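You operate a simulated robot arm through the tools that you are given. There is no shell and no other tool.

You are at the controls of a simulated two-armed robot. One attempt, no reset.

## Task
Wipe the gauge table clean, then set the gauge on the silver block.
Fine: Wipe with the grey pad; measure the block, press the blue button beside the display, swing the arm aside; pad and block go back. What is to be rubbed or washed off counts as gone when no trace of it is left.

Only the result counts: the job must be done as asked and must still hold three seconds after the hand-in. Knocking over, shifting, dropping, spilling or breaking anything else fails it.

## Robot
Two 7-joint arms with two-finger parallel grippers on one trunk that stands fixed in place. Base frame: the origin is at the foot of the trunk, x ahead of it, y to its left, z up. Units: m, rad, N and s.
The left shoulder is at [0.05, 0.187, 1.11], the right one opposite. With the tool pointing down near the work surface each hand reaches from about 0.1 to 0.66 m from the base axis, measured 20 degrees to its own side. Payload 3.43 kg a hand.
The tool frame of a hand sits at the grasp point between the pads (the TCP): z along the fingers, y along the line on which they close. The tips reach 0.03 m beyond it. Largest opening 0.094 m; finger width 0.028, thickness 0.01; the body of the gripper, 0.05 by 0.096 m, starts 0.055 m behind the TCP.
Orientation is that of the tool frame in the base frame, as a unit quaternion [x, y, z, w]. With the fingers straight down and closing along the base's y, the tool's x points along the base's -x, its y along +y and its z along -z.

## Interface
- The arms move only by the tool step_arm. It takes "left_increments", "right_increments" or both (then of equal length, played together; a hand with none holds still); each is a list of rows, each a list of 3 entries, a list of its own where there are three numbers: the shift along the tool's x, y, z in m, then the turn, a rotation vector about the tool's x, y, z in rad, then the opening, from 0 (shut) to 1 (fully open). In form: [[[tx, ty, tz], [wx, wy, wz], fingers], ...]. A call has 1 to 20 rows; each row shifts and turns the commanded pose from where the row before left it, along the tool's axes as they then stand. Rows are played at 5 a second. More than 0.05 m and 0.15 rad between two rows, or a gripper value outside its range, and nothing of the call is played. A pose out of reach is approached as far as the arm can. The call stops where the force on the tool passes 70 N (or 10 N more than at its start, if that is more) or the arm is blocked; 0.2 s more then pass. Each finger travels about 0.153 m/s and halts on what it meets, pressing with about 38 N; the grip force reading is that of the motor and also rises with nothing between the fingers. The clock runs only during rows and for 0.2 s after the last one: add rows that do not move to give the fingers time. The reply holds the time, the measured pose of the TCP, the force on the tool along the base axes, the opening and the grip force, in the units named above and with some noise, with the torque about the TCP (base axes, N m) and any sound that the robot's microphone picked up.
- Cameras (640 x 400 px; columns grow to the right, rows downward): "scene" is now at [0.1354, 0.0498, 1.2833]; the picture's right is [0.54, -0.84, 0.00], its down [-0.38, -0.24, -0.89] and it looks along [0.75, 0.48, -0.46] (base axes); focal length 350 px, centre (320, 200). "left" rides on the left gripper at [0.076, -0.014, -0.102] in its tool frame; the picture's right is [0.18, 0.98, 0.00], its down [-0.75, 0.14, -0.64] and it looks along [-0.63, 0.12, 0.77] (tool axes); focal length 243 px, centre (320, 200). "right" rides on the right gripper at [0.076, 0.014, -0.103] in its tool frame; the picture's right is [-0.18, 0.98, 0.00], its down [-0.75, -0.14, -0.64] and it looks along [-0.63, -0.12, 0.77] (tool axes); focal length 243 px, centre (320, 200). There is no depth. A picture from a camera that has moved, and an enlarged one, comes with that camera's place and axes in the base frame and with its lens.
- snapshot(camera): a new picture of that camera. It takes no simulated time.
- raise_lower(by): slides the trunk up (or, below 0, down) by that many m; the arms and the scene camera ride with it, the base frame stays. It gives what a move gives, with no picture.
- head_to(pan, tilt): turns the head with the scene camera to pan (to the left, within 1.396 rad either way) and tilt (down, from -0.506 to 1.204), counted from straight ahead of the robot. It gives what a move gives.
- zoom(camera, box): a new picture of the part [left, top, right, bottom] of that camera's present view, enlarged. It takes no simulated time.
- close_job(): hands the job in; it is judged then, once.

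Places have to be worked out from the pictures, the camera data and where the tool is seen. Open the grippers and draw the arms clear of the work before you hand the job in, unless the task says otherwise.

The tools are called after "Request:" as a command line: name --argument value ..., lists and objects as JSON in quotes. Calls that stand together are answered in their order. step_arm: Moves the arms, as the interface text tells. Its arguments: {"type":"object","properties":{"left_increments":{"type":"array"},"right_increments":{"type":"array"}},"required":[]} The other tools are called the same way: raise_lower (by) moves the trunk up or down; head_to (pan, tilt) turns the head that bears the scene camera; snapshot (camera) takes a picture; zoom (camera, box) takes an enlarged picture of a part of a camera's view; close_job () hands the job in.

At the start:

```text
clock: 0.0
left_ee_pos: [0.3318, 0.3936, 1.1243]
left_orientation: [0.0, 1.0, 0.0, -0.001]
left_wrist_force: [0.4, 0.7, 0.7]
left_wrist_torque: [0.03, 0.02, -0.02]
left_gripper_width: 0.0938
left_gripper_force: 0.1
right_ee_pos: [0.3387, 0.0446, 1.1376]
right_orientation: [0.0, 1.0, 0.0, 0.001]
right_wrist_force: [0.4, 0.3, -0.5]
right_wrist_torque: [0.0, 0.02, -0.03]
right_gripper_width: 0.0942
right_gripper_force: 0.0
trunk travel left (down, up): [-0.325, 0.107]
head pan, tilt (commanded): [0.567, 0.473]
```

scene: 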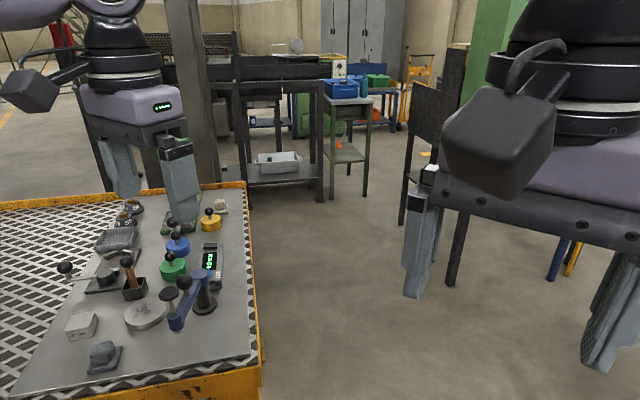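
right: 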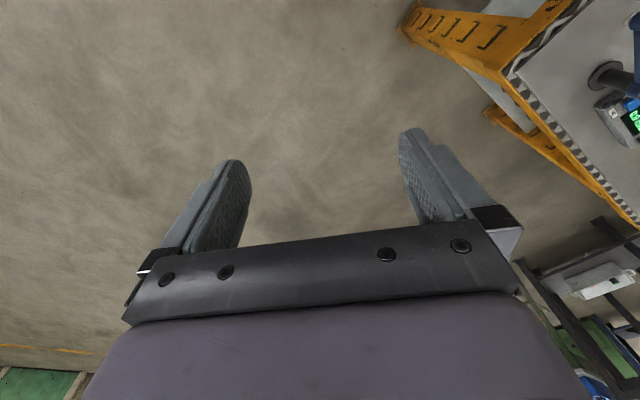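
left: 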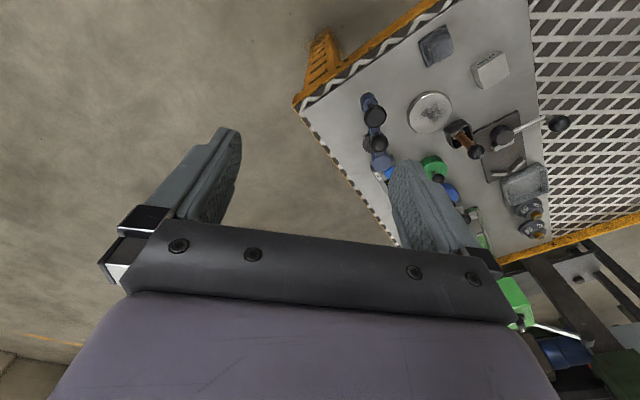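

The work table lies to the robot's left; I will look closer at it with enlarged views before moving anything.

Request:
zoom --camera "scene" --box '[40, 180, 260, 318]'

Request:
zoom --camera "scene" --box '[20, 260, 260, 400]'

Request:
zoom --camera "left" --box '[340, 0, 600, 162]'

```text
2.90 times, centred on (150, 249) of scene
camera zoom: at [0.1354, 0.0498, 1.2833], right [0.54, -0.84, 0.0], down [-0.38, -0.24, -0.89], along [0.75, 0.48, -0.46], focal length 1014 px, centre (813, 58)
```

zoom: 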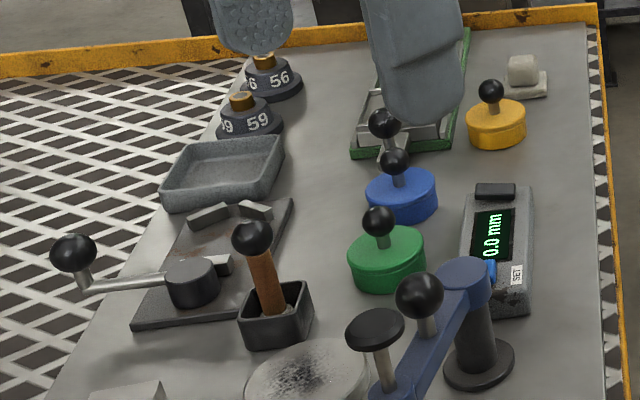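

```text
2.67 times, centred on (140, 330) of scene
camera zoom: at [0.1354, 0.0498, 1.2833], right [0.54, -0.84, 0.0], down [-0.38, -0.24, -0.89], along [0.75, 0.48, -0.46], focal length 933 px, centre (800, -147)
```

zoom: 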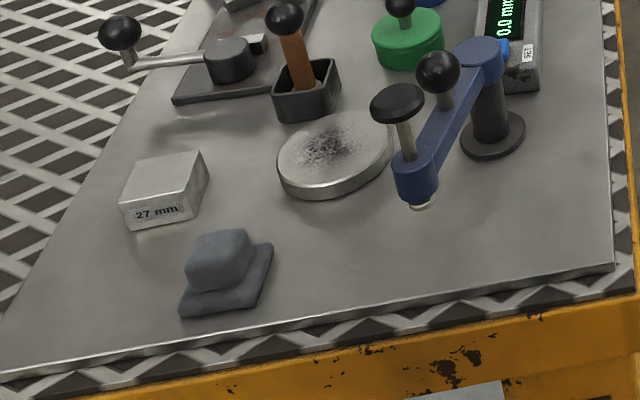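

```text
2.46 times, centred on (470, 81) of left
camera zoom: at [0.2556, 0.3794, 1.2268], right [-0.19, 0.98, 0.0], down [0.75, 0.14, 0.64], along [0.63, 0.12, -0.77], focal length 597 px, centre (-49, 493)
```

zoom: 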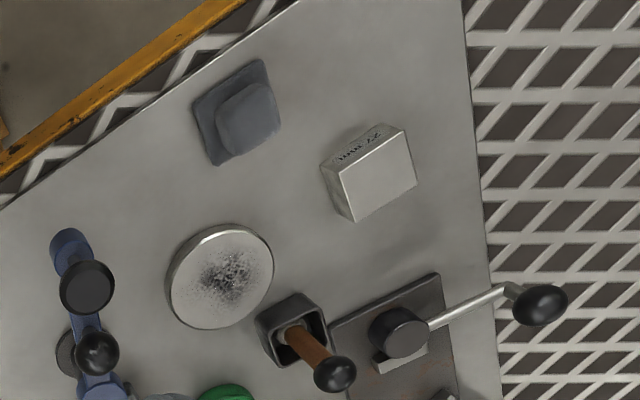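

The table holds a sooty silver disc (gauge table), a blue swing arm with plunger and knob, a display with a blue button, a 27 mm silver block and a grey pad. I turn the head to look straight at the table for a better measured view.

Request:
head_to --pan 1.05 --tilt 0.75

Request:
snapshot --camera "scene"

```text
clock: 0.9
left_ee_pos: [0.3319, 0.392, 1.1248]
left_orientation: [-0.001, 1.0, 0.0, -0.001]
left_wrist_force: [-0.8, 0.5, -0.1]
left_wrist_torque: [-0.02, 0.03, -0.03]
left_gripper_width: 0.0941
left_gripper_force: 0.0
right_ee_pos: [0.339, 0.0444, 1.1363]
right_orientation: [0.0, 1.0, 0.0, 0.0]
right_wrist_force: [-0.8, 0.1, 0.4]
right_wrist_torque: [0.0, 0.02, -0.02]
right_gripper_width: 0.0939
right_gripper_force: 0.1
trunk travel left (down, up): [-0.325, 0.107]
head pan, tilt (commanded): [1.051, 0.75]
```

```text
taken
camera scene: at [0.0994, 0.0725, 1.259], right [0.87, -0.5, 0.0], down [-0.34, -0.59, -0.73], along [0.36, 0.63, -0.68], focal length 350 px, centre (320, 200)
```

scene: 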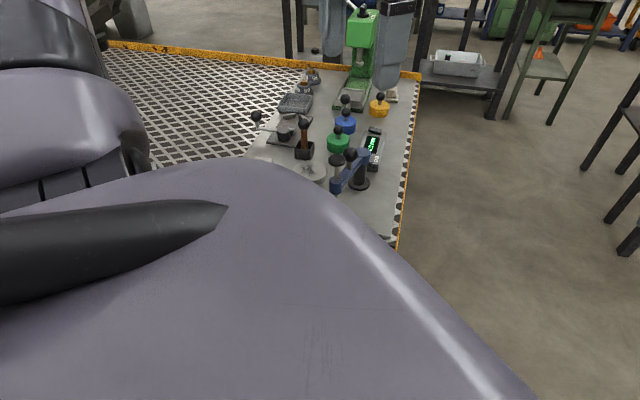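

The left upper arm hides the table at this head pose, so I turn the head back to the earlier view and move the left hand about 0.2 m to the left to survey the table from above with its camera.

Request:
head_to --pan 0.75 --tilt 0.6

Request:
step_arm --left_increments '[[[0, 0.04, 0], [0, 0, 0], 1], [[0, 0.04, 0], [0, 0, 0], 1], [[0, 0.04, 0], [0, 0, 0], 1], [[0, 0.04, 0], [0, 0, 0], 1], [[0, 0.04, 0], [0, 0, 0], 1], [[0, 0, 0], [0, 0, 0], 1]]'

Request:
snapshot --camera "scene"

Request:
snapshot --camera "left"

```text
clock: 1.7
left_ee_pos: [0.3329, 0.3933, 1.1244]
left_orientation: [-0.001, 1.0, 0.0, 0.001]
left_wrist_force: [-0.9, -0.1, -0.1]
left_wrist_torque: [0.03, 0.0, 0.03]
left_gripper_width: 0.0938
left_gripper_force: 0.0
right_ee_pos: [0.3384, 0.0442, 1.1381]
right_orientation: [0.0, 1.0, 0.001, 0.0]
right_wrist_force: [-0.9, 0.4, -1.1]
right_wrist_torque: [-0.02, 0.0, 0.02]
right_gripper_width: 0.0939
right_gripper_force: 0.1
trunk travel left (down, up): [-0.325, 0.107]
head pan, tilt (commanded): [0.75, 0.6]
```

```text
clock: 3.1
left_ee_pos: [0.3302, 0.5946, 1.1254]
left_orientation: [-0.002, 1.0, 0.0, -0.001]
left_wrist_force: [-0.3, -0.2, -0.1]
left_wrist_torque: [-0.02, -0.03, 0.02]
left_gripper_width: 0.094
left_gripper_force: 0.0
right_ee_pos: [0.3383, 0.0437, 1.1364]
right_orientation: [-0.001, 1.0, 0.0, 0.0]
right_wrist_force: [0.2, 0.8, -0.4]
right_wrist_torque: [0.03, 0.03, -0.02]
right_gripper_width: 0.094
right_gripper_force: 0.1
trunk travel left (down, up): [-0.325, 0.107]
head pan, tilt (commanded): [0.75, 0.6]
```

```text
taken
camera scene: at [0.1228, 0.0609, 1.2719], right [0.68, -0.73, 0.0], down [-0.41, -0.39, -0.83], along [0.6, 0.56, -0.56], focal length 350 px, centre (320, 200)
```

scene: 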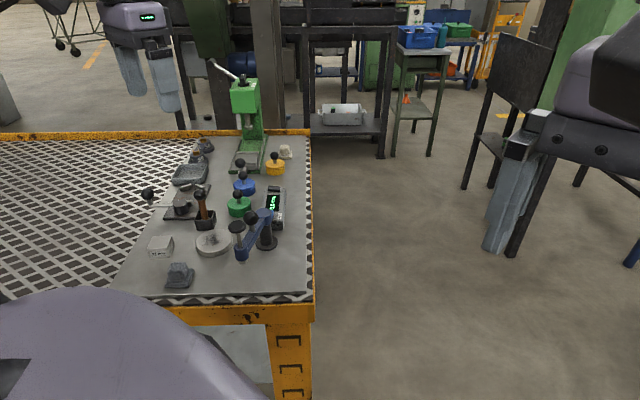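

```text
taken
camera left: at [0.255, 0.5795, 1.2273], right [-0.19, 0.98, 0.0], down [0.75, 0.14, 0.64], along [0.63, 0.12, -0.77], focal length 243 px, centre (320, 200)
```

left: 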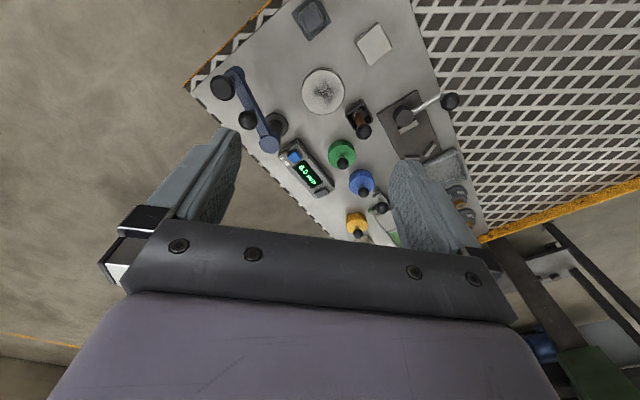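

Now both views show the whole table. I enlarge both to triangulate the parts.

Request:
zoom --camera "left" --box '[180, 0, 500, 200]'

Request:
zoom --camera "scene" --box '[120, 170, 320, 295]'

Request:
zoom --camera "scene" --box '[130, 60, 320, 179]'

```text
2.00 times, centred on (340, 100) of left
camera zoom: at [0.255, 0.5795, 1.2273], right [-0.19, 0.98, 0.0], down [0.75, 0.14, 0.64], along [0.63, 0.12, -0.77], focal length 485 px, centre (280, 400)
```

zoom: 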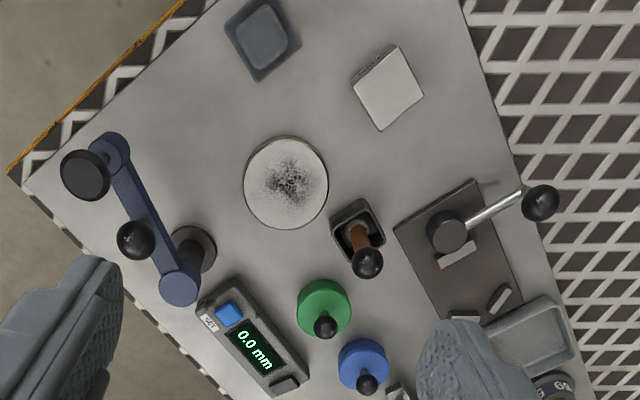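

```text
3.20 times, centred on (220, 232) of scene
camera zoom: at [0.1228, 0.0609, 1.2719], right [0.68, -0.73, 0.0], down [-0.41, -0.39, -0.83], along [0.6, 0.56, -0.56], focal length 1120 px, centre (640, 96)
```

zoom: 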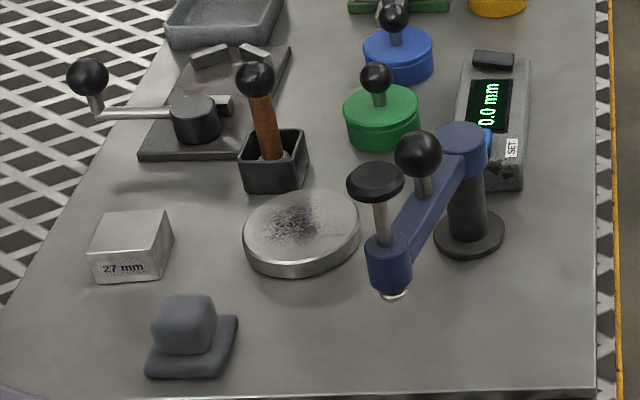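

```text
3.36 times, centred on (225, 120) of scene
camera zoom: at [0.1228, 0.0609, 1.2719], right [0.68, -0.73, 0.0], down [-0.41, -0.39, -0.83], along [0.6, 0.56, -0.56], focal length 1176 px, centre (639, 471)
```

zoom: 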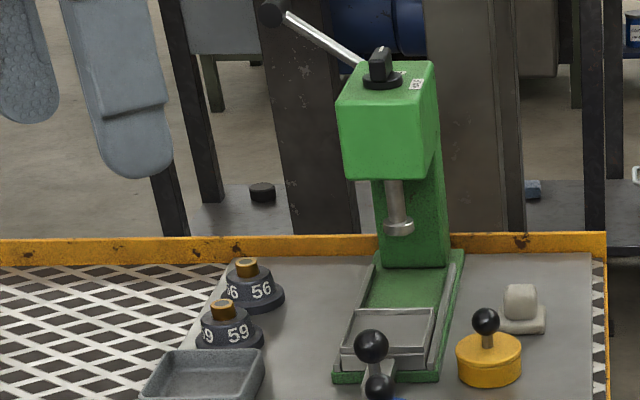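

Triangulating gives roughly: table top z≈0.766, disc centre (0.379, 0.608, 0.781), block (0.295, 0.671), pad (0.283, 0.572), knob (0.409, 0.501, 0.882), plunger (0.365, 0.475, cap top 0.903), pivot (0.464, 0.529). The table is turned about 45°, so I yaw the left hand by about 48° and take another look.

Request:
step_arm --left_increments '[[[0, 0, 0], [0, 0, -0.14], 1], [[0, 0, 0], [0, 0, -0.14], 1], [[0, 0, 0], [0, 0, -0.14], 1], [[0, 0, 0], [0, 0, -0.14], 1], [[0, 0, 0], [0, 0, -0.14], 1], [[0, 0, 0], [0, 0, -0.14], 1], [[0, 0, 0], [0, 0, 0], 1]]'

Request:
snapshot --camera "left"

Request:
zoom --camera "left" --box '[200, 0, 440, 150]'

```text
clock: 4.7
left_ee_pos: [0.3314, 0.5954, 1.1232]
left_orientation: [-0.41, 0.912, 0.0, 0.0]
left_wrist_force: [0.6, 0.4, -0.2]
left_wrist_torque: [-0.03, 0.01, 0.03]
left_gripper_width: 0.094
left_gripper_force: 0.1
right_ee_pos: [0.3385, 0.0433, 1.1367]
right_orientation: [0.0, 1.0, 0.0, 0.0]
right_wrist_force: [-1.2, -0.6, 0.1]
right_wrist_torque: [0.02, -0.01, 0.0]
right_gripper_width: 0.0938
right_gripper_force: 0.1
trunk travel left (down, up): [-0.325, 0.107]
head pan, tilt (commanded): [0.75, 0.6]
```

```text
taken
camera left: at [0.2916, 0.5282, 1.2267], right [-0.86, 0.52, 0.0], down [0.39, 0.66, 0.64], along [0.33, 0.55, -0.77], focal length 243 px, centre (320, 200)
```

left: 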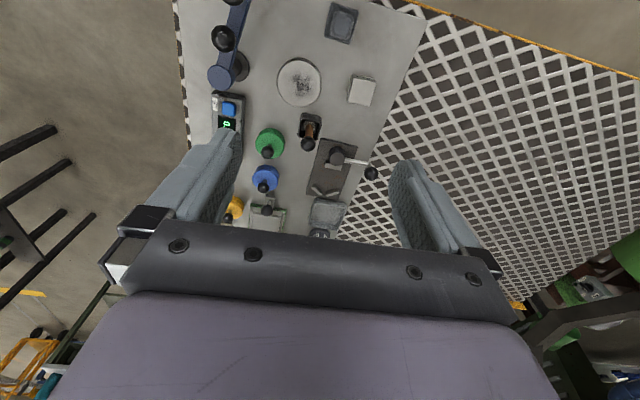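

```text
2.67 times, centred on (320, 75) of left
camera zoom: at [0.2916, 0.5282, 1.2267], right [-0.86, 0.52, 0.0], down [0.39, 0.66, 0.64], along [0.33, 0.55, -0.77], focal length 647 px, centre (320, 533)
```

zoom: 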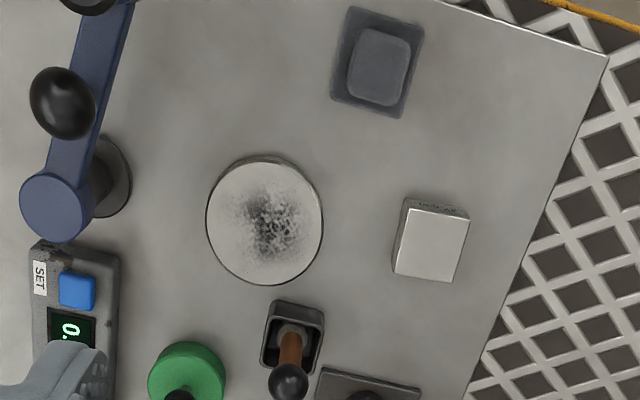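

The new view agrees with the earlier estimates: pad handle centre ≈(0.2805, 0.572), pad edges at ≈48°, matching the present yaw; disc ≈(0.380, 0.608), block ≈(0.2945, 0.671). I move above the pad and down to z≈0.89.

Request:
step_arm --left_increments '[[[0.0102, 0.0045, 0.03], [0, 0, 0], 1], [[0.0102, 0.0045, 0.04], [0, 0, 0], 1], [[0.0102, 0.0045, 0.04], [0, 0, 0], 1], [[0.0102, 0.0045, 0.04], [0, 0, 0], 1], [[0.0102, 0.0045, 0.04], [0, 0, 0], 1], [[0, 0, 0.04], [0, 0, 0], 1], [[0, 0, 0], [0, 0, 0], 1]]'

Request:
snapshot --camera "left"

Request:
snapshot --camera "scene"

```text
clock: 6.3
left_ee_pos: [0.2815, 0.5729, 0.8931]
left_orientation: [-0.408, 0.913, 0.0, 0.0]
left_wrist_force: [-0.6, 0.0, -0.8]
left_wrist_torque: [0.01, 0.02, 0.03]
left_gripper_width: 0.094
left_gripper_force: 0.0
right_ee_pos: [0.3386, 0.0439, 1.1376]
right_orientation: [0.0, 1.0, 0.0, -0.001]
right_wrist_force: [0.1, 0.4, -0.4]
right_wrist_torque: [0.03, 0.0, 0.0]
right_gripper_width: 0.0941
right_gripper_force: 0.0
trunk travel left (down, up): [-0.325, 0.107]
head pan, tilt (commanded): [0.75, 0.6]
```

```text
taken
camera left: at [0.2412, 0.5066, 0.9966], right [-0.86, 0.52, 0.0], down [0.4, 0.66, 0.64], along [0.33, 0.55, -0.77], focal length 243 px, centre (320, 200)
```

left: 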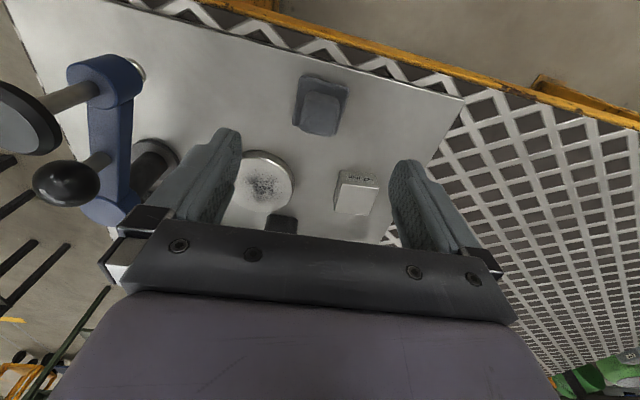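

```text
taken
camera scene: at [0.1228, 0.0609, 1.2719], right [0.68, -0.73, 0.0], down [-0.41, -0.39, -0.83], along [0.6, 0.56, -0.56], focal length 350 px, centre (320, 200)
```

scene: 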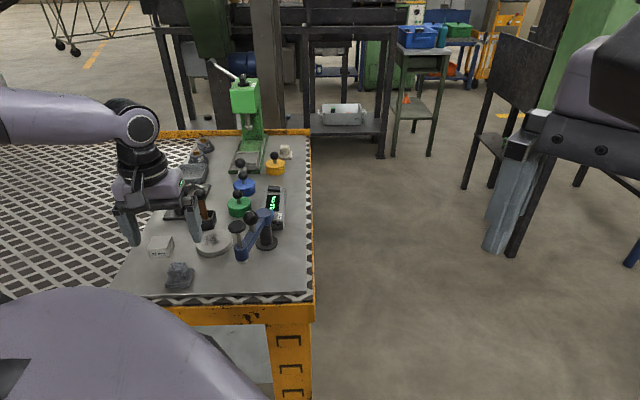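

I enlarge the wrist view to refine the pad, disc and block places from this lower standpoint.

Request:
zoom --camera "left" --box '[220, 60, 420, 185]'

Request:
zoom --camera "left" --box '[0, 40, 240, 190]'

Request:
zoom --camera "scene" --box '[110, 200, 290, 312]'

```text
3.20 times, centred on (320, 122) of left
camera zoom: at [0.2412, 0.5066, 0.9966], right [-0.86, 0.52, 0.0], down [0.4, 0.66, 0.64], along [0.33, 0.55, -0.77], focal length 776 px, centre (320, 448)
```

zoom: 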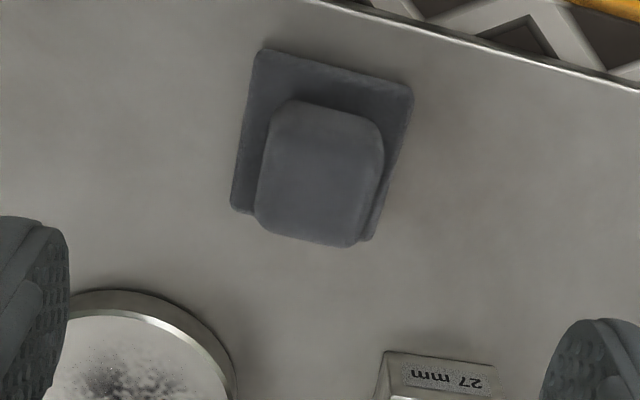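

```text
2.67 times, centred on (120, 115) of left
camera zoom: at [0.2412, 0.5066, 0.9966], right [-0.86, 0.52, 0.0], down [0.4, 0.66, 0.64], along [0.33, 0.55, -0.77], focal length 647 px, centre (853, 427)
```

zoom: 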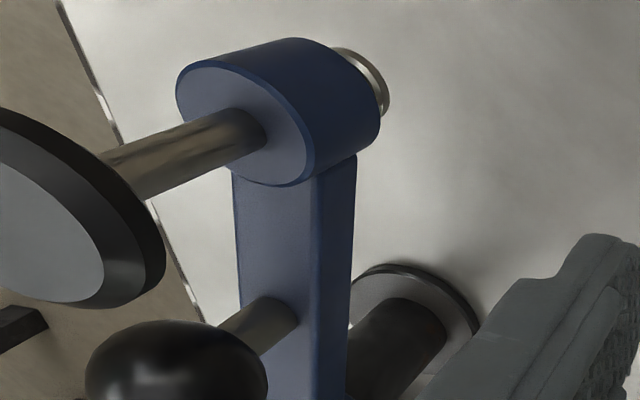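

```text
3.56 times, centred on (200, 256) of scene
camera zoom: at [0.1228, 0.0609, 1.2719], right [0.68, -0.73, 0.0], down [-0.41, -0.39, -0.83], along [0.6, 0.56, -0.56], focal length 1244 px, centre (747, 1)
```

zoom: 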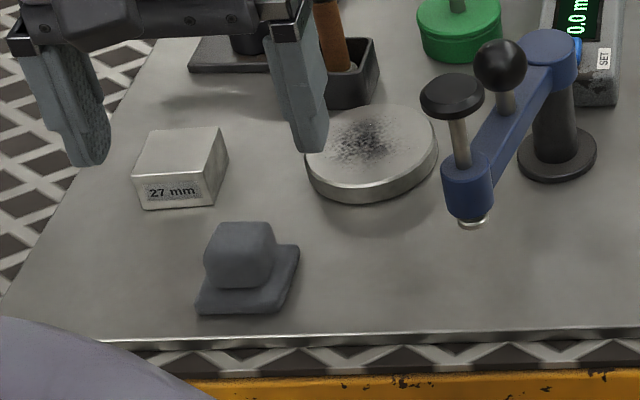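

The pad handle top comes out at ≈(0.280, 0.571, 0.795), about 27 mm wide along the closing line, and the TCP is right above it. I narrow the fingers somewhat and descend to z≈0.812 around the handle.

Request:
step_arm --left_increments '[[[0, 0, 0.02], [0, 0, 0], 0.7], [[0, 0, 0.02], [0, 0, 0], 0.7], [[0, 0, 0.02], [0, 0, 0], 0.7], [[0, 0, 0.021], [0, 0, 0], 0.7], [[0, 0, 0], [0, 0, 0], 0.7]]'

Request:
snapshot --camera "left"

Request:
zoom --camera "scene" --box '[110, 200, 290, 312]'

```text
clock: 7.5
left_ee_pos: [0.2839, 0.5707, 0.8153]
left_orientation: [-0.409, 0.912, 0.001, 0.0]
left_wrist_force: [0.6, 0.8, -0.4]
left_wrist_torque: [0.0, -0.01, -0.01]
left_gripper_width: 0.0659
left_gripper_force: 0.1
right_ee_pos: [0.3391, 0.0429, 1.1368]
right_orientation: [0.0, 1.0, 0.0, 0.0]
right_wrist_force: [-0.1, 0.0, -0.8]
right_wrist_torque: [0.02, 0.03, 0.01]
right_gripper_width: 0.0942
right_gripper_force: 0.1
trunk travel left (down, up): [-0.325, 0.107]
head pan, tilt (commanded): [0.75, 0.6]
```

```text
taken
camera left: at [0.2434, 0.5048, 0.9169], right [-0.86, 0.52, 0.0], down [0.4, 0.66, 0.64], along [0.33, 0.55, -0.77], focal length 243 px, centre (320, 200)
```

left: 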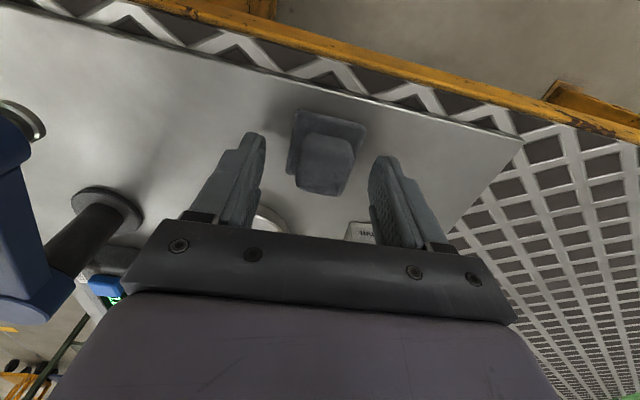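

```text
3.56 times, centred on (200, 256) of scene
camera zoom: at [0.1228, 0.0609, 1.2719], right [0.68, -0.73, 0.0], down [-0.41, -0.39, -0.83], along [0.6, 0.56, -0.56], focal length 1244 px, centre (747, 1)
```

zoom: 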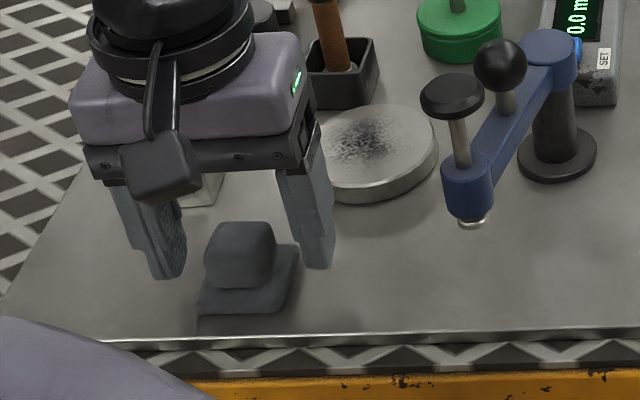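

The fingers straddle the handle but I want to check the exact centring and height; I enlarge the wrist view.

Request:
zoom --camera "left" --box '[220, 80, 420, 205]'

```text
3.20 times, centred on (320, 142) of left
camera zoom: at [0.2434, 0.5048, 0.9169], right [-0.86, 0.52, 0.0], down [0.4, 0.66, 0.64], along [0.33, 0.55, -0.77], focal length 776 px, centre (320, 384)
```

zoom: 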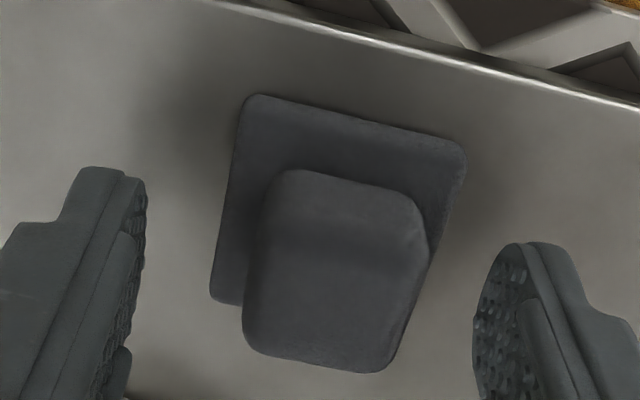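

The handle's true top face is centred at ≈(0.280, 0.5715, 0.806), so I correct by about 3.5 mm along tool y and 2 mm along tool x, lower 4 mm and then close the fingers on it.

Request:
step_arm --left_increments '[[[0.002, 0.0035, 0.004], [0, 0, 0], 0.7], [[0, 0, 0], [0, 0, 0], 0.7], [[0, 0, 0], [0, 0, 0], 0.7]]'

Request:
zoom --camera "left" --box '[220, 80, 420, 205]'

```text
clock: 8.3
left_ee_pos: [0.2793, 0.5711, 0.8095]
left_orientation: [-0.409, 0.913, 0.0, 0.0]
left_wrist_force: [-0.1, -0.1, 0.7]
left_wrist_torque: [0.01, -0.02, 0.01]
left_gripper_width: 0.0657
left_gripper_force: 0.0
right_ee_pos: [0.339, 0.045, 1.1369]
right_orientation: [0.0, 1.0, 0.0, 0.0]
right_wrist_force: [-0.3, -0.8, -0.5]
right_wrist_torque: [0.01, -0.01, 0.02]
right_gripper_width: 0.0943
right_gripper_force: 0.1
trunk travel left (down, up): [-0.325, 0.107]
head pan, tilt (commanded): [0.75, 0.6]
```

```text
3.20 times, centred on (320, 142) of left
camera zoom: at [0.2392, 0.5053, 0.912], right [-0.86, 0.52, 0.0], down [0.4, 0.66, 0.64], along [0.33, 0.55, -0.77], focal length 776 px, centre (320, 384)
```

zoom: 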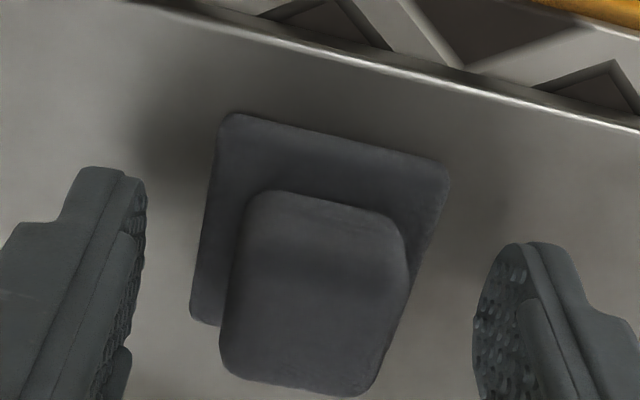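

The handle is now centred between the fingers; I close the gripper on it.

Request:
step_arm --left_increments '[[[0, 0, 0], [0, 0, 0], 0.35], [[0, 0, 0], [0, 0, 0], 0.0], [[0, 0, 0], [0, 0, 0], 0.0], [[0, 0, 0], [0, 0, 0], 0.0]]'

Request:
zoom --camera "left" --box '[220, 80, 420, 205]'

```text
clock: 9.3
left_ee_pos: [0.2808, 0.5711, 0.8118]
left_orientation: [-0.409, 0.913, 0.001, 0.001]
left_wrist_force: [1.9, 2.0, 16.2]
left_wrist_torque: [0.17, 0.24, -0.05]
left_gripper_width: 0.0293
left_gripper_force: 38.5
right_ee_pos: [0.3376, 0.0433, 1.1373]
right_orientation: [0.0, 1.0, 0.001, 0.0]
right_wrist_force: [-0.4, 0.4, -0.1]
right_wrist_torque: [-0.03, 0.02, -0.03]
right_gripper_width: 0.0938
right_gripper_force: 0.1
trunk travel left (down, up): [-0.325, 0.107]
head pan, tilt (commanded): [0.75, 0.6]
```

```text
3.20 times, centred on (320, 142) of left
camera zoom: at [0.2394, 0.505, 0.9137], right [-0.86, 0.52, 0.0], down [0.39, 0.65, 0.65], along [0.34, 0.55, -0.76], focal length 776 px, centre (320, 384)
```

zoom: 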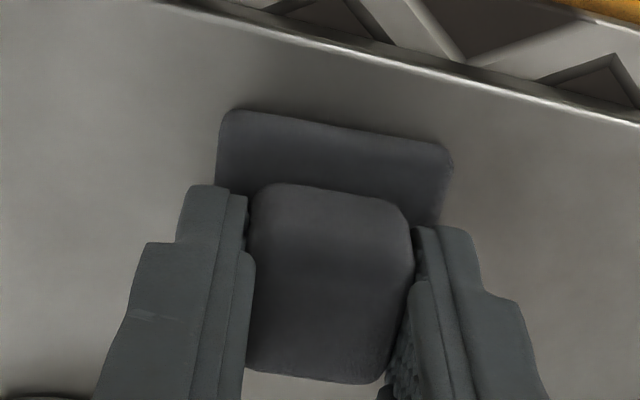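

The pad handle is gripped (29 mm, 38 N). I lift it 6 cm and carry it over the disc centre.

Request:
step_arm --left_increments '[[[0, 0, -0.01], [0, 0, 0], 0], [[0, 0, -0.02], [0, 0, 0], 0], [[0, 0, -0.03], [0, 0, 0], 0], [[-0.019, -0.01, 0], [0, 0, 0], 0], [[-0.019, -0.01, 0], [0, 0, 0], 0], [[-0.019, -0.01, 0], [0, 0, 0], 0], [[-0.019, -0.01, 0], [0, 0, 0], 0], [[-0.0187, -0.0101, 0], [0, 0, 0], 0], [[0, 0, 0], [0, 0, 0], 0]]'

Request:
zoom --camera "scene" --box '[110, 170, 310, 295]'

Request:
snapshot --camera "left"

```text
clock: 11.3
left_ee_pos: [0.3793, 0.6111, 0.872]
left_orientation: [-0.408, 0.913, 0.0, -0.001]
left_wrist_force: [0.3, -0.1, -1.3]
left_wrist_torque: [-0.02, 0.01, -0.02]
left_gripper_width: 0.0289
left_gripper_force: 38.0
right_ee_pos: [0.3389, 0.0436, 1.1372]
right_orientation: [0.0, 1.0, -0.001, 0.0]
right_wrist_force: [0.1, 0.5, -0.1]
right_wrist_torque: [0.02, 0.05, 0.02]
right_gripper_width: 0.094
right_gripper_force: 0.0
trunk travel left (down, up): [-0.325, 0.107]
head pan, tilt (commanded): [0.75, 0.6]
```

```text
3.20 times, centred on (210, 232) of scene
camera zoom: at [0.1229, 0.061, 1.2718], right [0.68, -0.73, 0.0], down [-0.41, -0.39, -0.83], along [0.6, 0.56, -0.56], focal length 1120 px, centre (672, 96)
```

zoom: 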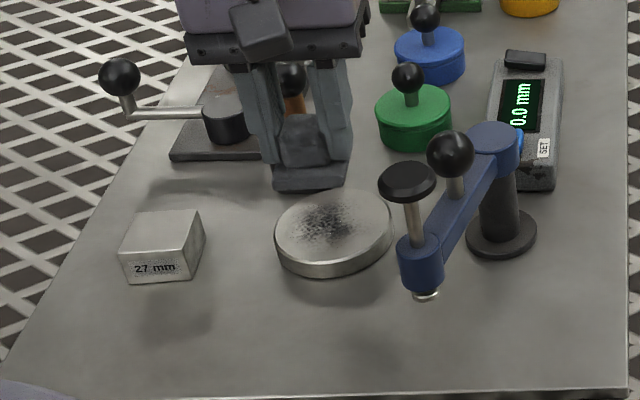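

```text
taken
camera left: at [0.3383, 0.5444, 0.9745], right [-0.86, 0.52, 0.0], down [0.4, 0.66, 0.64], along [0.33, 0.55, -0.77], focal length 243 px, centre (320, 200)
```

left: 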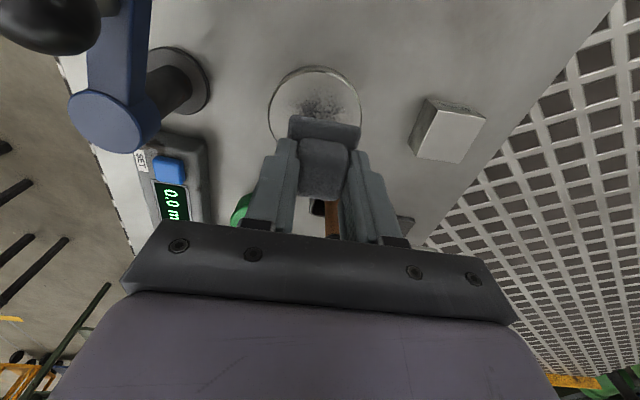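

The pad is held flat above the disc (TCP ≈(0.379, 0.611)), with disc centre at about (0.381, 0.607). I lower toward it and approach contact in small steps.

Request:
step_arm --left_increments '[[[0.002, -0.002, 0.015], [0, 0, 0], 0], [[0, 0, 0.015], [0, 0, 0], 0], [[0, 0, 0.005], [0, 0, 0], 0], [[0, 0, 0.003], [0, 0, 0], 0], [[0, 0, 0], [0, 0, 0], 0]]'

Request:
zoom --camera "scene" --box '[130, 190, 290, 290]'

```text
clock: 12.5
left_ee_pos: [0.3766, 0.6058, 0.8311]
left_orientation: [-0.409, 0.913, 0.0, 0.001]
left_wrist_force: [0.3, 0.0, -0.5]
left_wrist_torque: [-0.01, -0.01, 0.0]
left_gripper_width: 0.0288
left_gripper_force: 38.6
right_ee_pos: [0.3389, 0.0441, 1.1372]
right_orientation: [0.001, 1.0, -0.001, 0.0]
right_wrist_force: [0.1, 0.4, -0.4]
right_wrist_torque: [0.0, 0.02, 0.01]
right_gripper_width: 0.094
right_gripper_force: 0.1
trunk travel left (down, up): [-0.325, 0.107]
head pan, tilt (commanded): [0.75, 0.6]
```

```text
4.00 times, centred on (210, 240) of scene
camera zoom: at [0.1229, 0.061, 1.2718], right [0.68, -0.73, 0.0], down [-0.41, -0.39, -0.83], along [0.6, 0.56, -0.56], focal length 1400 px, centre (760, 40)
```

zoom: 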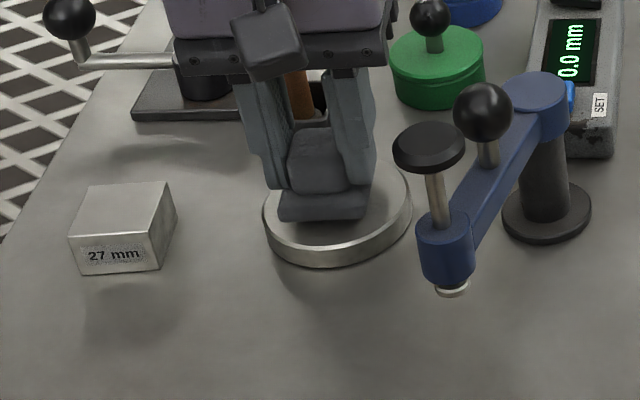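

No contact yet (force ≈0). I go down in 2 mm steps and watch the vertical force.

Request:
step_arm --left_increments '[[[0, 0, 0.002], [0, 0, 0], 0], [[0, 0, 0.002], [0, 0, 0], 0], [[0, 0, 0], [0, 0, 0], 0]]'

```text
clock: 13.3
left_ee_pos: [0.3768, 0.605, 0.8278]
left_orientation: [-0.408, 0.913, 0.001, -0.001]
left_wrist_force: [0.4, -0.4, -0.7]
left_wrist_torque: [0.01, -0.01, -0.02]
left_gripper_width: 0.029
left_gripper_force: 38.0
right_ee_pos: [0.3387, 0.0432, 1.1356]
right_orientation: [0.0, 1.0, 0.0, 0.0]
right_wrist_force: [0.1, -0.8, 0.2]
right_wrist_torque: [-0.01, -0.04, -0.02]
right_gripper_width: 0.0941
right_gripper_force: 0.0
trunk travel left (down, up): [-0.325, 0.107]
head pan, tilt (commanded): [0.75, 0.6]
```

Still free; TCP is about 4 mm short of the disc centre. I correct sideways and keep lowering by 1.5 mm steps.

Request:
step_arm --left_increments '[[[-0.004, -0.0018, 0], [0, 0, 0], 0], [[0, 0, 0.0015], [0, 0, 0], 0], [[0, 0, 0.0015], [0, 0, 0], 0], [[0, 0, 0], [0, 0, 0], 0]]'

```text
clock: 14.3
left_ee_pos: [0.3818, 0.6058, 0.8253]
left_orientation: [-0.408, 0.913, 0.001, 0.002]
left_wrist_force: [0.0, -1.9, 14.9]
left_wrist_torque: [-0.22, 0.23, -0.02]
left_gripper_width: 0.0288
left_gripper_force: 37.6
right_ee_pos: [0.339, 0.0408, 1.1374]
right_orientation: [0.0, 1.0, 0.001, 0.001]
right_wrist_force: [-0.5, 0.2, 0.7]
right_wrist_torque: [-0.01, 0.01, -0.03]
right_gripper_width: 0.0939
right_gripper_force: 0.2
trunk travel left (down, up): [-0.325, 0.107]
head pan, tilt (commanded): [0.75, 0.6]
```

Contact with about 15 N. I rub the pad over the disc in a raster about ±16 mm both ways, easing the pressure slightly.

Request:
step_arm --left_increments '[[[0.008, 0, -0.0003], [0, 0, 0], 0], [[0.008, 0, 0], [0, 0, 0], 0], [[0, 0.008, 0], [0, 0, 0], 0], [[0, 0.008, 0], [0, 0, 0], 0], [[-0.01, 0, 0], [0, 0, 0], 0], [[-0.01, 0, 0], [0, 0, 0], 0], [[-0.01, 0, 0], [0, 0, 0], 0], [[0, -0.008, 0], [0, 0, 0], 0], [[0, -0.008, 0], [0, 0, 0], 0], [[0.01, 0, 0], [0, 0, 0], 0], [[0.01, 0, 0], [0, 0, 0], 0], [[0.01, 0, 0], [0, 0, 0], 0], [[0, -0.008, 0], [0, 0, 0], 0], [[0, -0.008, 0], [0, 0, 0], 0], [[-0.01, 0, 0], [0, 0, 0], 0], [[-0.01, 0, 0], [0, 0, 0], 0], [[-0.01, 0, 0], [0, 0, 0], 0], [[0, 0.008, 0], [0, 0, 0], 0], [[0, 0.008, 0], [0, 0, 0], 0], [[0.014, 0, 0], [0, 0, 0], 0]]'

Request:
zoom --camera "scene" --box '[130, 190, 290, 290]'

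Request:
zoom --camera "left" --box '[220, 60, 420, 185]'

```text
clock: 18.5
left_ee_pos: [0.3807, 0.6088, 0.8255]
left_orientation: [-0.409, 0.912, 0.001, 0.002]
left_wrist_force: [0.3, 4.7, 12.2]
left_wrist_torque: [0.06, -0.13, 0.03]
left_gripper_width: 0.0291
left_gripper_force: 37.9
right_ee_pos: [0.3377, 0.0437, 1.1366]
right_orientation: [0.0, 1.0, 0.001, 0.0]
right_wrist_force: [0.1, 0.7, -0.7]
right_wrist_torque: [0.02, 0.02, 0.02]
right_gripper_width: 0.094
right_gripper_force: 0.1
trunk travel left (down, up): [-0.325, 0.107]
head pan, tilt (commanded): [0.75, 0.6]
```

```text
4.00 times, centred on (210, 240) of scene
camera zoom: at [0.1222, 0.0601, 1.272], right [0.68, -0.73, 0.0], down [-0.41, -0.38, -0.83], along [0.6, 0.56, -0.56], focal length 1400 px, centre (760, 40)
```

zoom: 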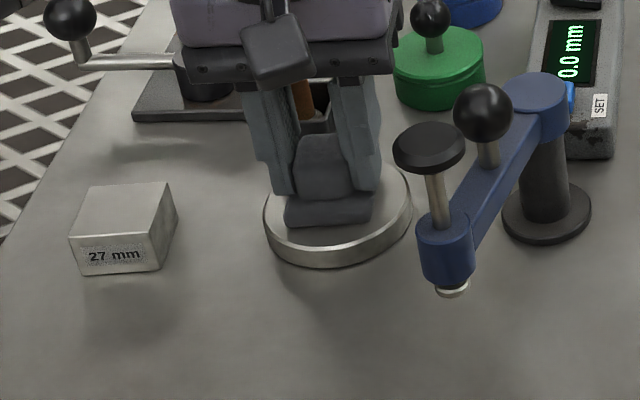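

```text
3.20 times, centred on (320, 122) of left
camera zoom: at [0.3404, 0.5416, 0.9284], right [-0.86, 0.52, 0.0], down [0.4, 0.65, 0.64], along [0.33, 0.55, -0.76], focal length 776 px, centre (320, 448)
```

zoom: 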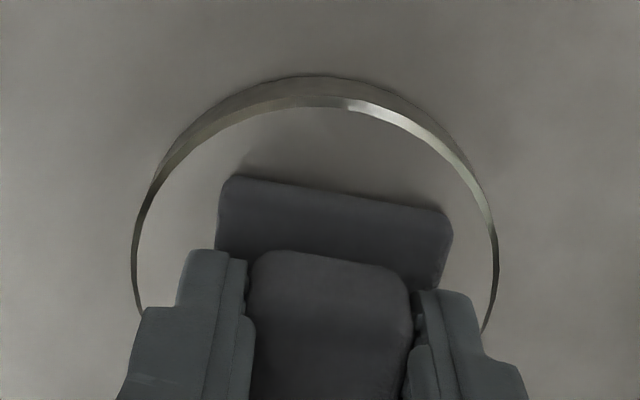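

The visible part of the disc looks clean. I lift the pad and draw it back to inspect the whole disc.

Request:
step_arm --left_increments '[[[0, 0, -0.02], [0, 0, 0], 0], [[0, 0, -0.03], [0, 0, 0], 0], [[-0.02, 0.02, -0.03], [0, 0, 0], 0], [[-0.02, 0.02, -0.02], [0, 0, 0], 0], [[0, 0, 0], [0, 0, 0], 0]]'

Request:
zoom --camera "scene" --box '[150, 210, 270, 285]'

Request:
snapshot --camera "left"

```text
clock: 19.7
left_ee_pos: [0.3786, 0.6658, 0.924]
left_orientation: [-0.407, 0.913, 0.0, 0.0]
left_wrist_force: [-0.3, -0.7, -1.3]
left_wrist_torque: [0.01, 0.0, -0.02]
left_gripper_width: 0.029
left_gripper_force: 38.3
right_ee_pos: [0.3388, 0.0433, 1.1358]
right_orientation: [0.0, 1.0, 0.0, 0.0]
right_wrist_force: [-0.6, -0.1, -0.6]
right_wrist_torque: [0.01, 0.01, -0.04]
right_gripper_width: 0.0939
right_gripper_force: 0.0
trunk travel left (down, up): [-0.325, 0.107]
head pan, tilt (commanded): [0.75, 0.6]
```

```text
5.33 times, centred on (210, 248) of scene
camera zoom: at [0.1229, 0.061, 1.2718], right [0.68, -0.73, 0.0], down [-0.41, -0.39, -0.83], along [0.6, 0.56, -0.56], focal length 1866 px, centre (907, -53)
```

zoom: 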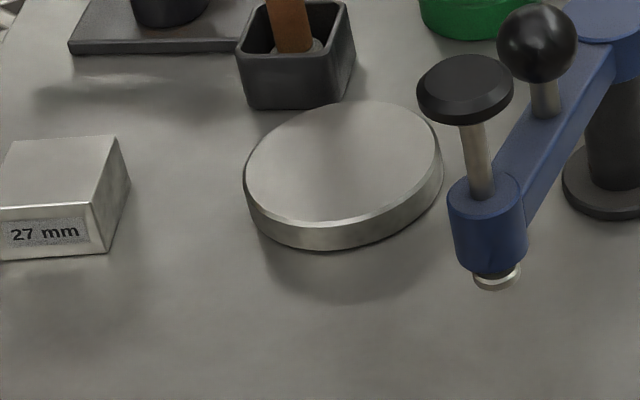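

```text
taken
camera left: at [0.3387, 0.5994, 1.0274], right [-0.86, 0.52, 0.0], down [0.4, 0.66, 0.64], along [0.33, 0.55, -0.77], focal length 243 px, centre (320, 200)
```

left: 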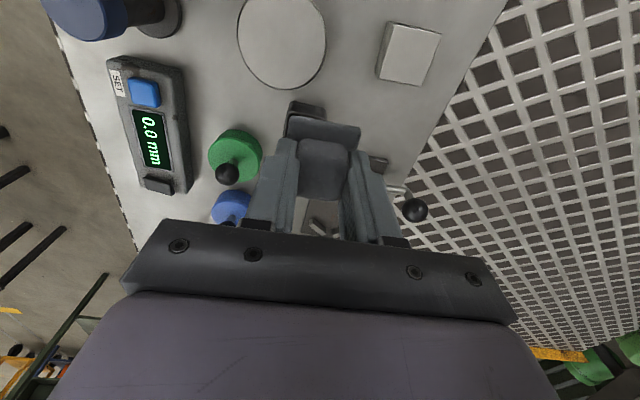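

The disc looks clean; I enlarge the disc in the wrist view to check for faint traces.

Request:
zoom --camera "left" --box '[220, 0, 350, 100]'

Request:
zoom --camera "scene" --box '[192, 225, 240, 260]'

```text
4.00 times, centred on (285, 50) of left
camera zoom: at [0.3387, 0.5994, 1.0274], right [-0.86, 0.52, 0.0], down [0.4, 0.66, 0.64], along [0.33, 0.55, -0.77], focal length 970 px, centre (460, 800)
```

zoom: 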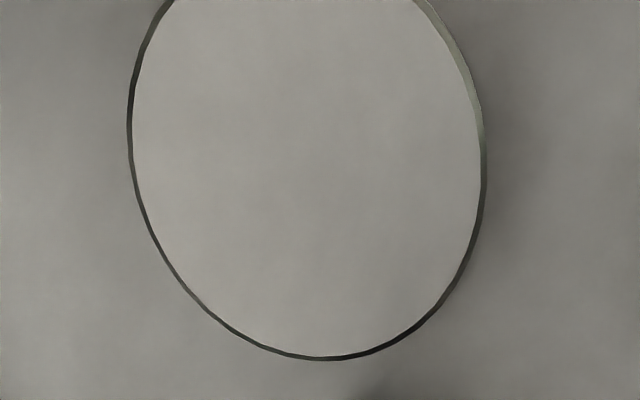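

```text
11.43 times, centred on (216, 242) of scene
camera zoom: at [0.1229, 0.061, 1.2718], right [0.68, -0.73, 0.0], down [-0.41, -0.39, -0.83], along [0.6, 0.56, -0.56], focal length 3999 px, centre (1509, -286)
```

zoom: 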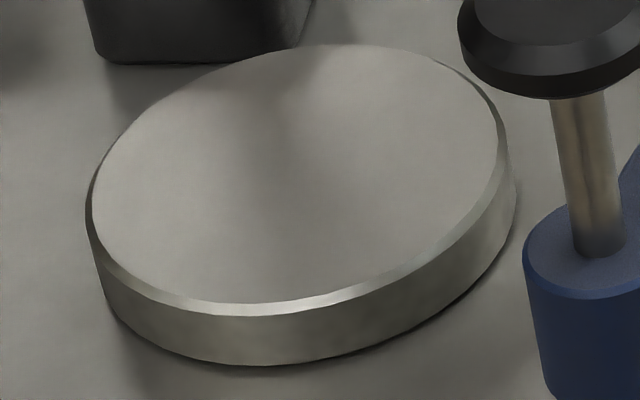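

It looks clean everywhere visible; for certainty I go back down and give it a second rub with strokes crosswise to the first.

Request:
step_arm --left_increments '[[[0.02, -0.02, 0.02], [0, 0, 0], 0], [[0.02, -0.02, 0.03], [0, 0, 0], 0], [[0, 0, 0.03], [0, 0, 0], 0], [[0, 0, 0.017], [0, 0, 0], 0], [[0, 0, 0.003], [0, 0, 0], 0], [[0, 0, 0], [0, 0, 0], 0]]'

```text
clock: 21.1
left_ee_pos: [0.3828, 0.6086, 0.8264]
left_orientation: [-0.408, 0.913, 0.0, 0.002]
left_wrist_force: [0.9, 0.8, 1.6]
left_wrist_torque: [0.09, -0.02, 0.05]
left_gripper_width: 0.0286
left_gripper_force: 38.5
right_ee_pos: [0.3383, 0.044, 1.1361]
right_orientation: [0.001, 1.0, 0.0, 0.0]
right_wrist_force: [0.7, -0.2, -0.6]
right_wrist_torque: [-0.03, 0.02, 0.0]
right_gripper_width: 0.094
right_gripper_force: 0.1
trunk travel left (down, up): [-0.325, 0.107]
head pan, tilt (commanded): [0.75, 0.6]
```

Light contact again; I press 1 mm more and rub crosswise.

Request:
step_arm --left_increments '[[[0, 0, 0.001], [0, 0, 0], 0], [[0, 0.008, 0], [0, 0, 0], 0], [[0, 0.009, 0], [0, 0, 0], 0], [[0.008, 0, 0], [0, 0, 0], 0], [[0.008, 0, 0], [0, 0, 0], 0], [[0, -0.011, 0], [0, 0, 0], 0], [[0, -0.011, 0], [0, 0, 0], 0], [[0, -0.012, 0], [0, 0, 0], 0], [[-0.008, 0, 0], [0, 0, 0], 0], [[-0.008, 0, 0], [0, 0, 0], 0], [[0, 0.011, 0], [0, 0, 0], 0], [[0, 0.011, 0], [0, 0, 0], 0], [[0, 0.012, 0], [0, 0, 0], 0], [[-0.008, 0, 0], [0, 0, 0], 0], [[-0.008, 0, 0], [0, 0, 0], 0], [[0, -0.011, 0], [0, 0, 0], 0], [[0, -0.011, 0], [0, 0, 0], 0], [[0, -0.012, 0], [0, 0, 0], 0], [[0.008, 0.008, 0], [0, 0, 0], 0], [[0.008, 0.009, 0], [0, 0, 0], 0]]'

Request:
step_arm --left_increments '[[[0, 0, -0.02], [0, 0, 0], 0], [[0, 0, -0.025], [0, 0, 0], 0], [[0, 0, 0], [0, 0, 0], 0]]'

Request:
snapshot --camera "left"

Request:
zoom --camera "scene" --box '[150, 190, 290, 278]'

```text
clock: 25.3
left_ee_pos: [0.382, 0.6069, 0.8259]
left_orientation: [-0.409, 0.913, -0.001, 0.003]
left_wrist_force: [8.5, -2.0, 18.2]
left_wrist_torque: [0.2, -0.11, -0.05]
left_gripper_width: 0.0289
left_gripper_force: 37.5
right_ee_pos: [0.3388, 0.0422, 1.1376]
right_orientation: [0.0, 1.0, 0.001, 0.0]
right_wrist_force: [-0.2, 0.3, 0.3]
right_wrist_torque: [0.01, 0.01, 0.02]
right_gripper_width: 0.0937
right_gripper_force: 0.1
trunk travel left (down, up): [-0.325, 0.107]
head pan, tilt (commanded): [0.75, 0.6]
```

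```text
clock: 26.1
left_ee_pos: [0.3785, 0.6083, 0.8687]
left_orientation: [-0.408, 0.913, 0.0, -0.001]
left_wrist_force: [0.3, -1.0, 0.2]
left_wrist_torque: [0.03, 0.01, 0.02]
left_gripper_width: 0.0287
left_gripper_force: 38.2
right_ee_pos: [0.3383, 0.043, 1.1373]
right_orientation: [0.0, 1.0, 0.0, 0.001]
right_wrist_force: [-0.3, 0.7, -0.9]
right_wrist_torque: [-0.01, 0.0, 0.0]
right_gripper_width: 0.094
right_gripper_force: 0.0
trunk travel left (down, up): [-0.325, 0.107]
head pan, tilt (commanded): [0.75, 0.6]
```

```text
taken
camera left: at [0.3386, 0.541, 0.9709], right [-0.86, 0.52, 0.0], down [0.4, 0.66, 0.64], along [0.33, 0.55, -0.77], focal length 243 px, centre (320, 200)
```

left: 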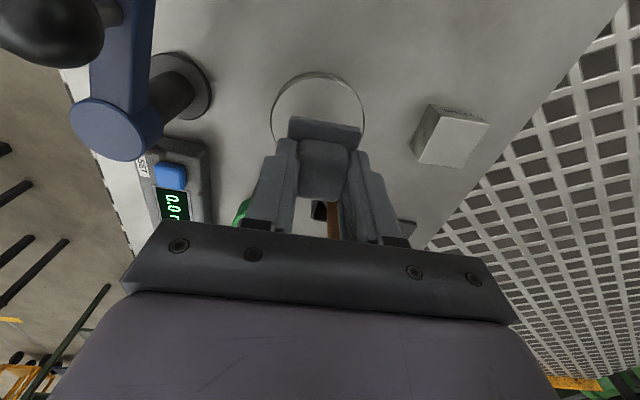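

```text
4.55 times, centred on (220, 234) of scene
camera zoom: at [0.1228, 0.0609, 1.2718], right [0.68, -0.73, 0.0], down [-0.41, -0.39, -0.83], along [0.6, 0.56, -0.56], focal length 1591 px, centre (774, 46)
```

zoom: 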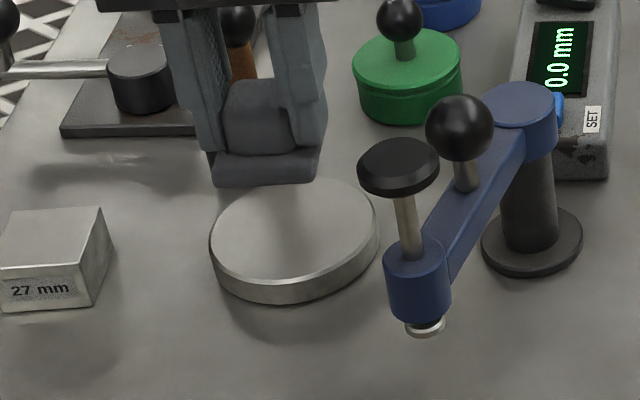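

Disc is clean. By dead reckoning the pad's home is +0.0967 m tool x, +0.0539 m tool y and +0.0593 m down from here; I carry it back and lower to just above the table.

Request:
step_arm --left_increments '[[[0.01934, 0.01078, 0], [0, 0, 0], 0], [[0.01934, 0.01078, 0], [0, 0, 0], 0], [[0.01934, 0.01078, 0], [0, 0, 0], 0], [[0.01934, 0.01078, 0], [0, 0, 0], 0], [[0.01934, 0.01078, 0], [0, 0, 0], 0], [[0, 0, 0.02], [0, 0, 0], 0], [[0, 0, 0.02], [0, 0, 0], 0], [[0, 0, 0.012], [0, 0, 0], 0], [[0, 0, 0.003], [0, 0, 0], 0], [[0, 0, 0], [0, 0, 0], 0]]'

Request:
snapshot --camera "left"

Request:
zoom --camera "scene" --box '[110, 200, 290, 312]'

```text
clock: 28.3
left_ee_pos: [0.2775, 0.5729, 0.8157]
left_orientation: [-0.409, 0.913, 0.001, 0.0]
left_wrist_force: [0.4, -0.4, -1.2]
left_wrist_torque: [0.01, -0.04, -0.03]
left_gripper_width: 0.0288
left_gripper_force: 38.3
right_ee_pos: [0.3385, 0.0442, 1.1371]
right_orientation: [0.0, 1.0, 0.0, 0.0]
right_wrist_force: [0.3, -0.4, -0.1]
right_wrist_torque: [-0.05, -0.01, 0.0]
right_gripper_width: 0.094
right_gripper_force: 0.1
trunk travel left (down, up): [-0.325, 0.107]
head pan, tilt (commanded): [0.75, 0.6]
```

```text
taken
camera left: at [0.2378, 0.5071, 0.9175], right [-0.86, 0.52, 0.0], down [0.4, 0.66, 0.64], along [0.33, 0.55, -0.77], focal length 243 px, centre (320, 200)
```

left: 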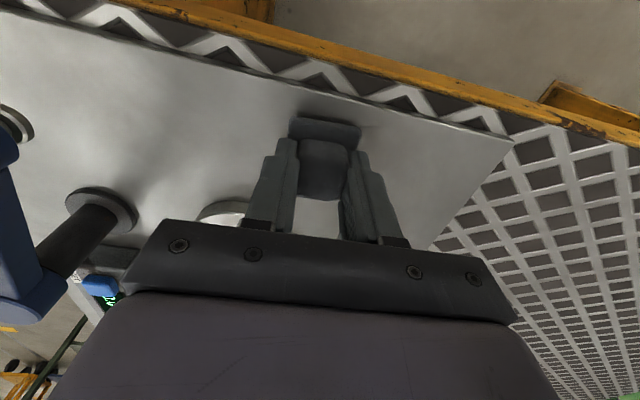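

```text
3.56 times, centred on (200, 256) of scene
camera zoom: at [0.1228, 0.061, 1.2718], right [0.68, -0.73, 0.0], down [-0.41, -0.39, -0.83], along [0.6, 0.56, -0.56], focal length 1244 px, centre (747, 1)
```

zoom: 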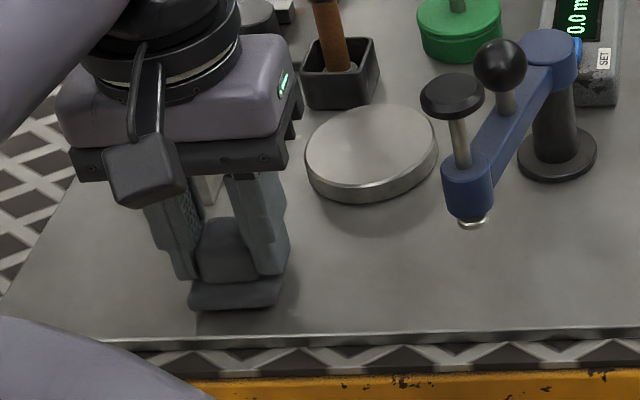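

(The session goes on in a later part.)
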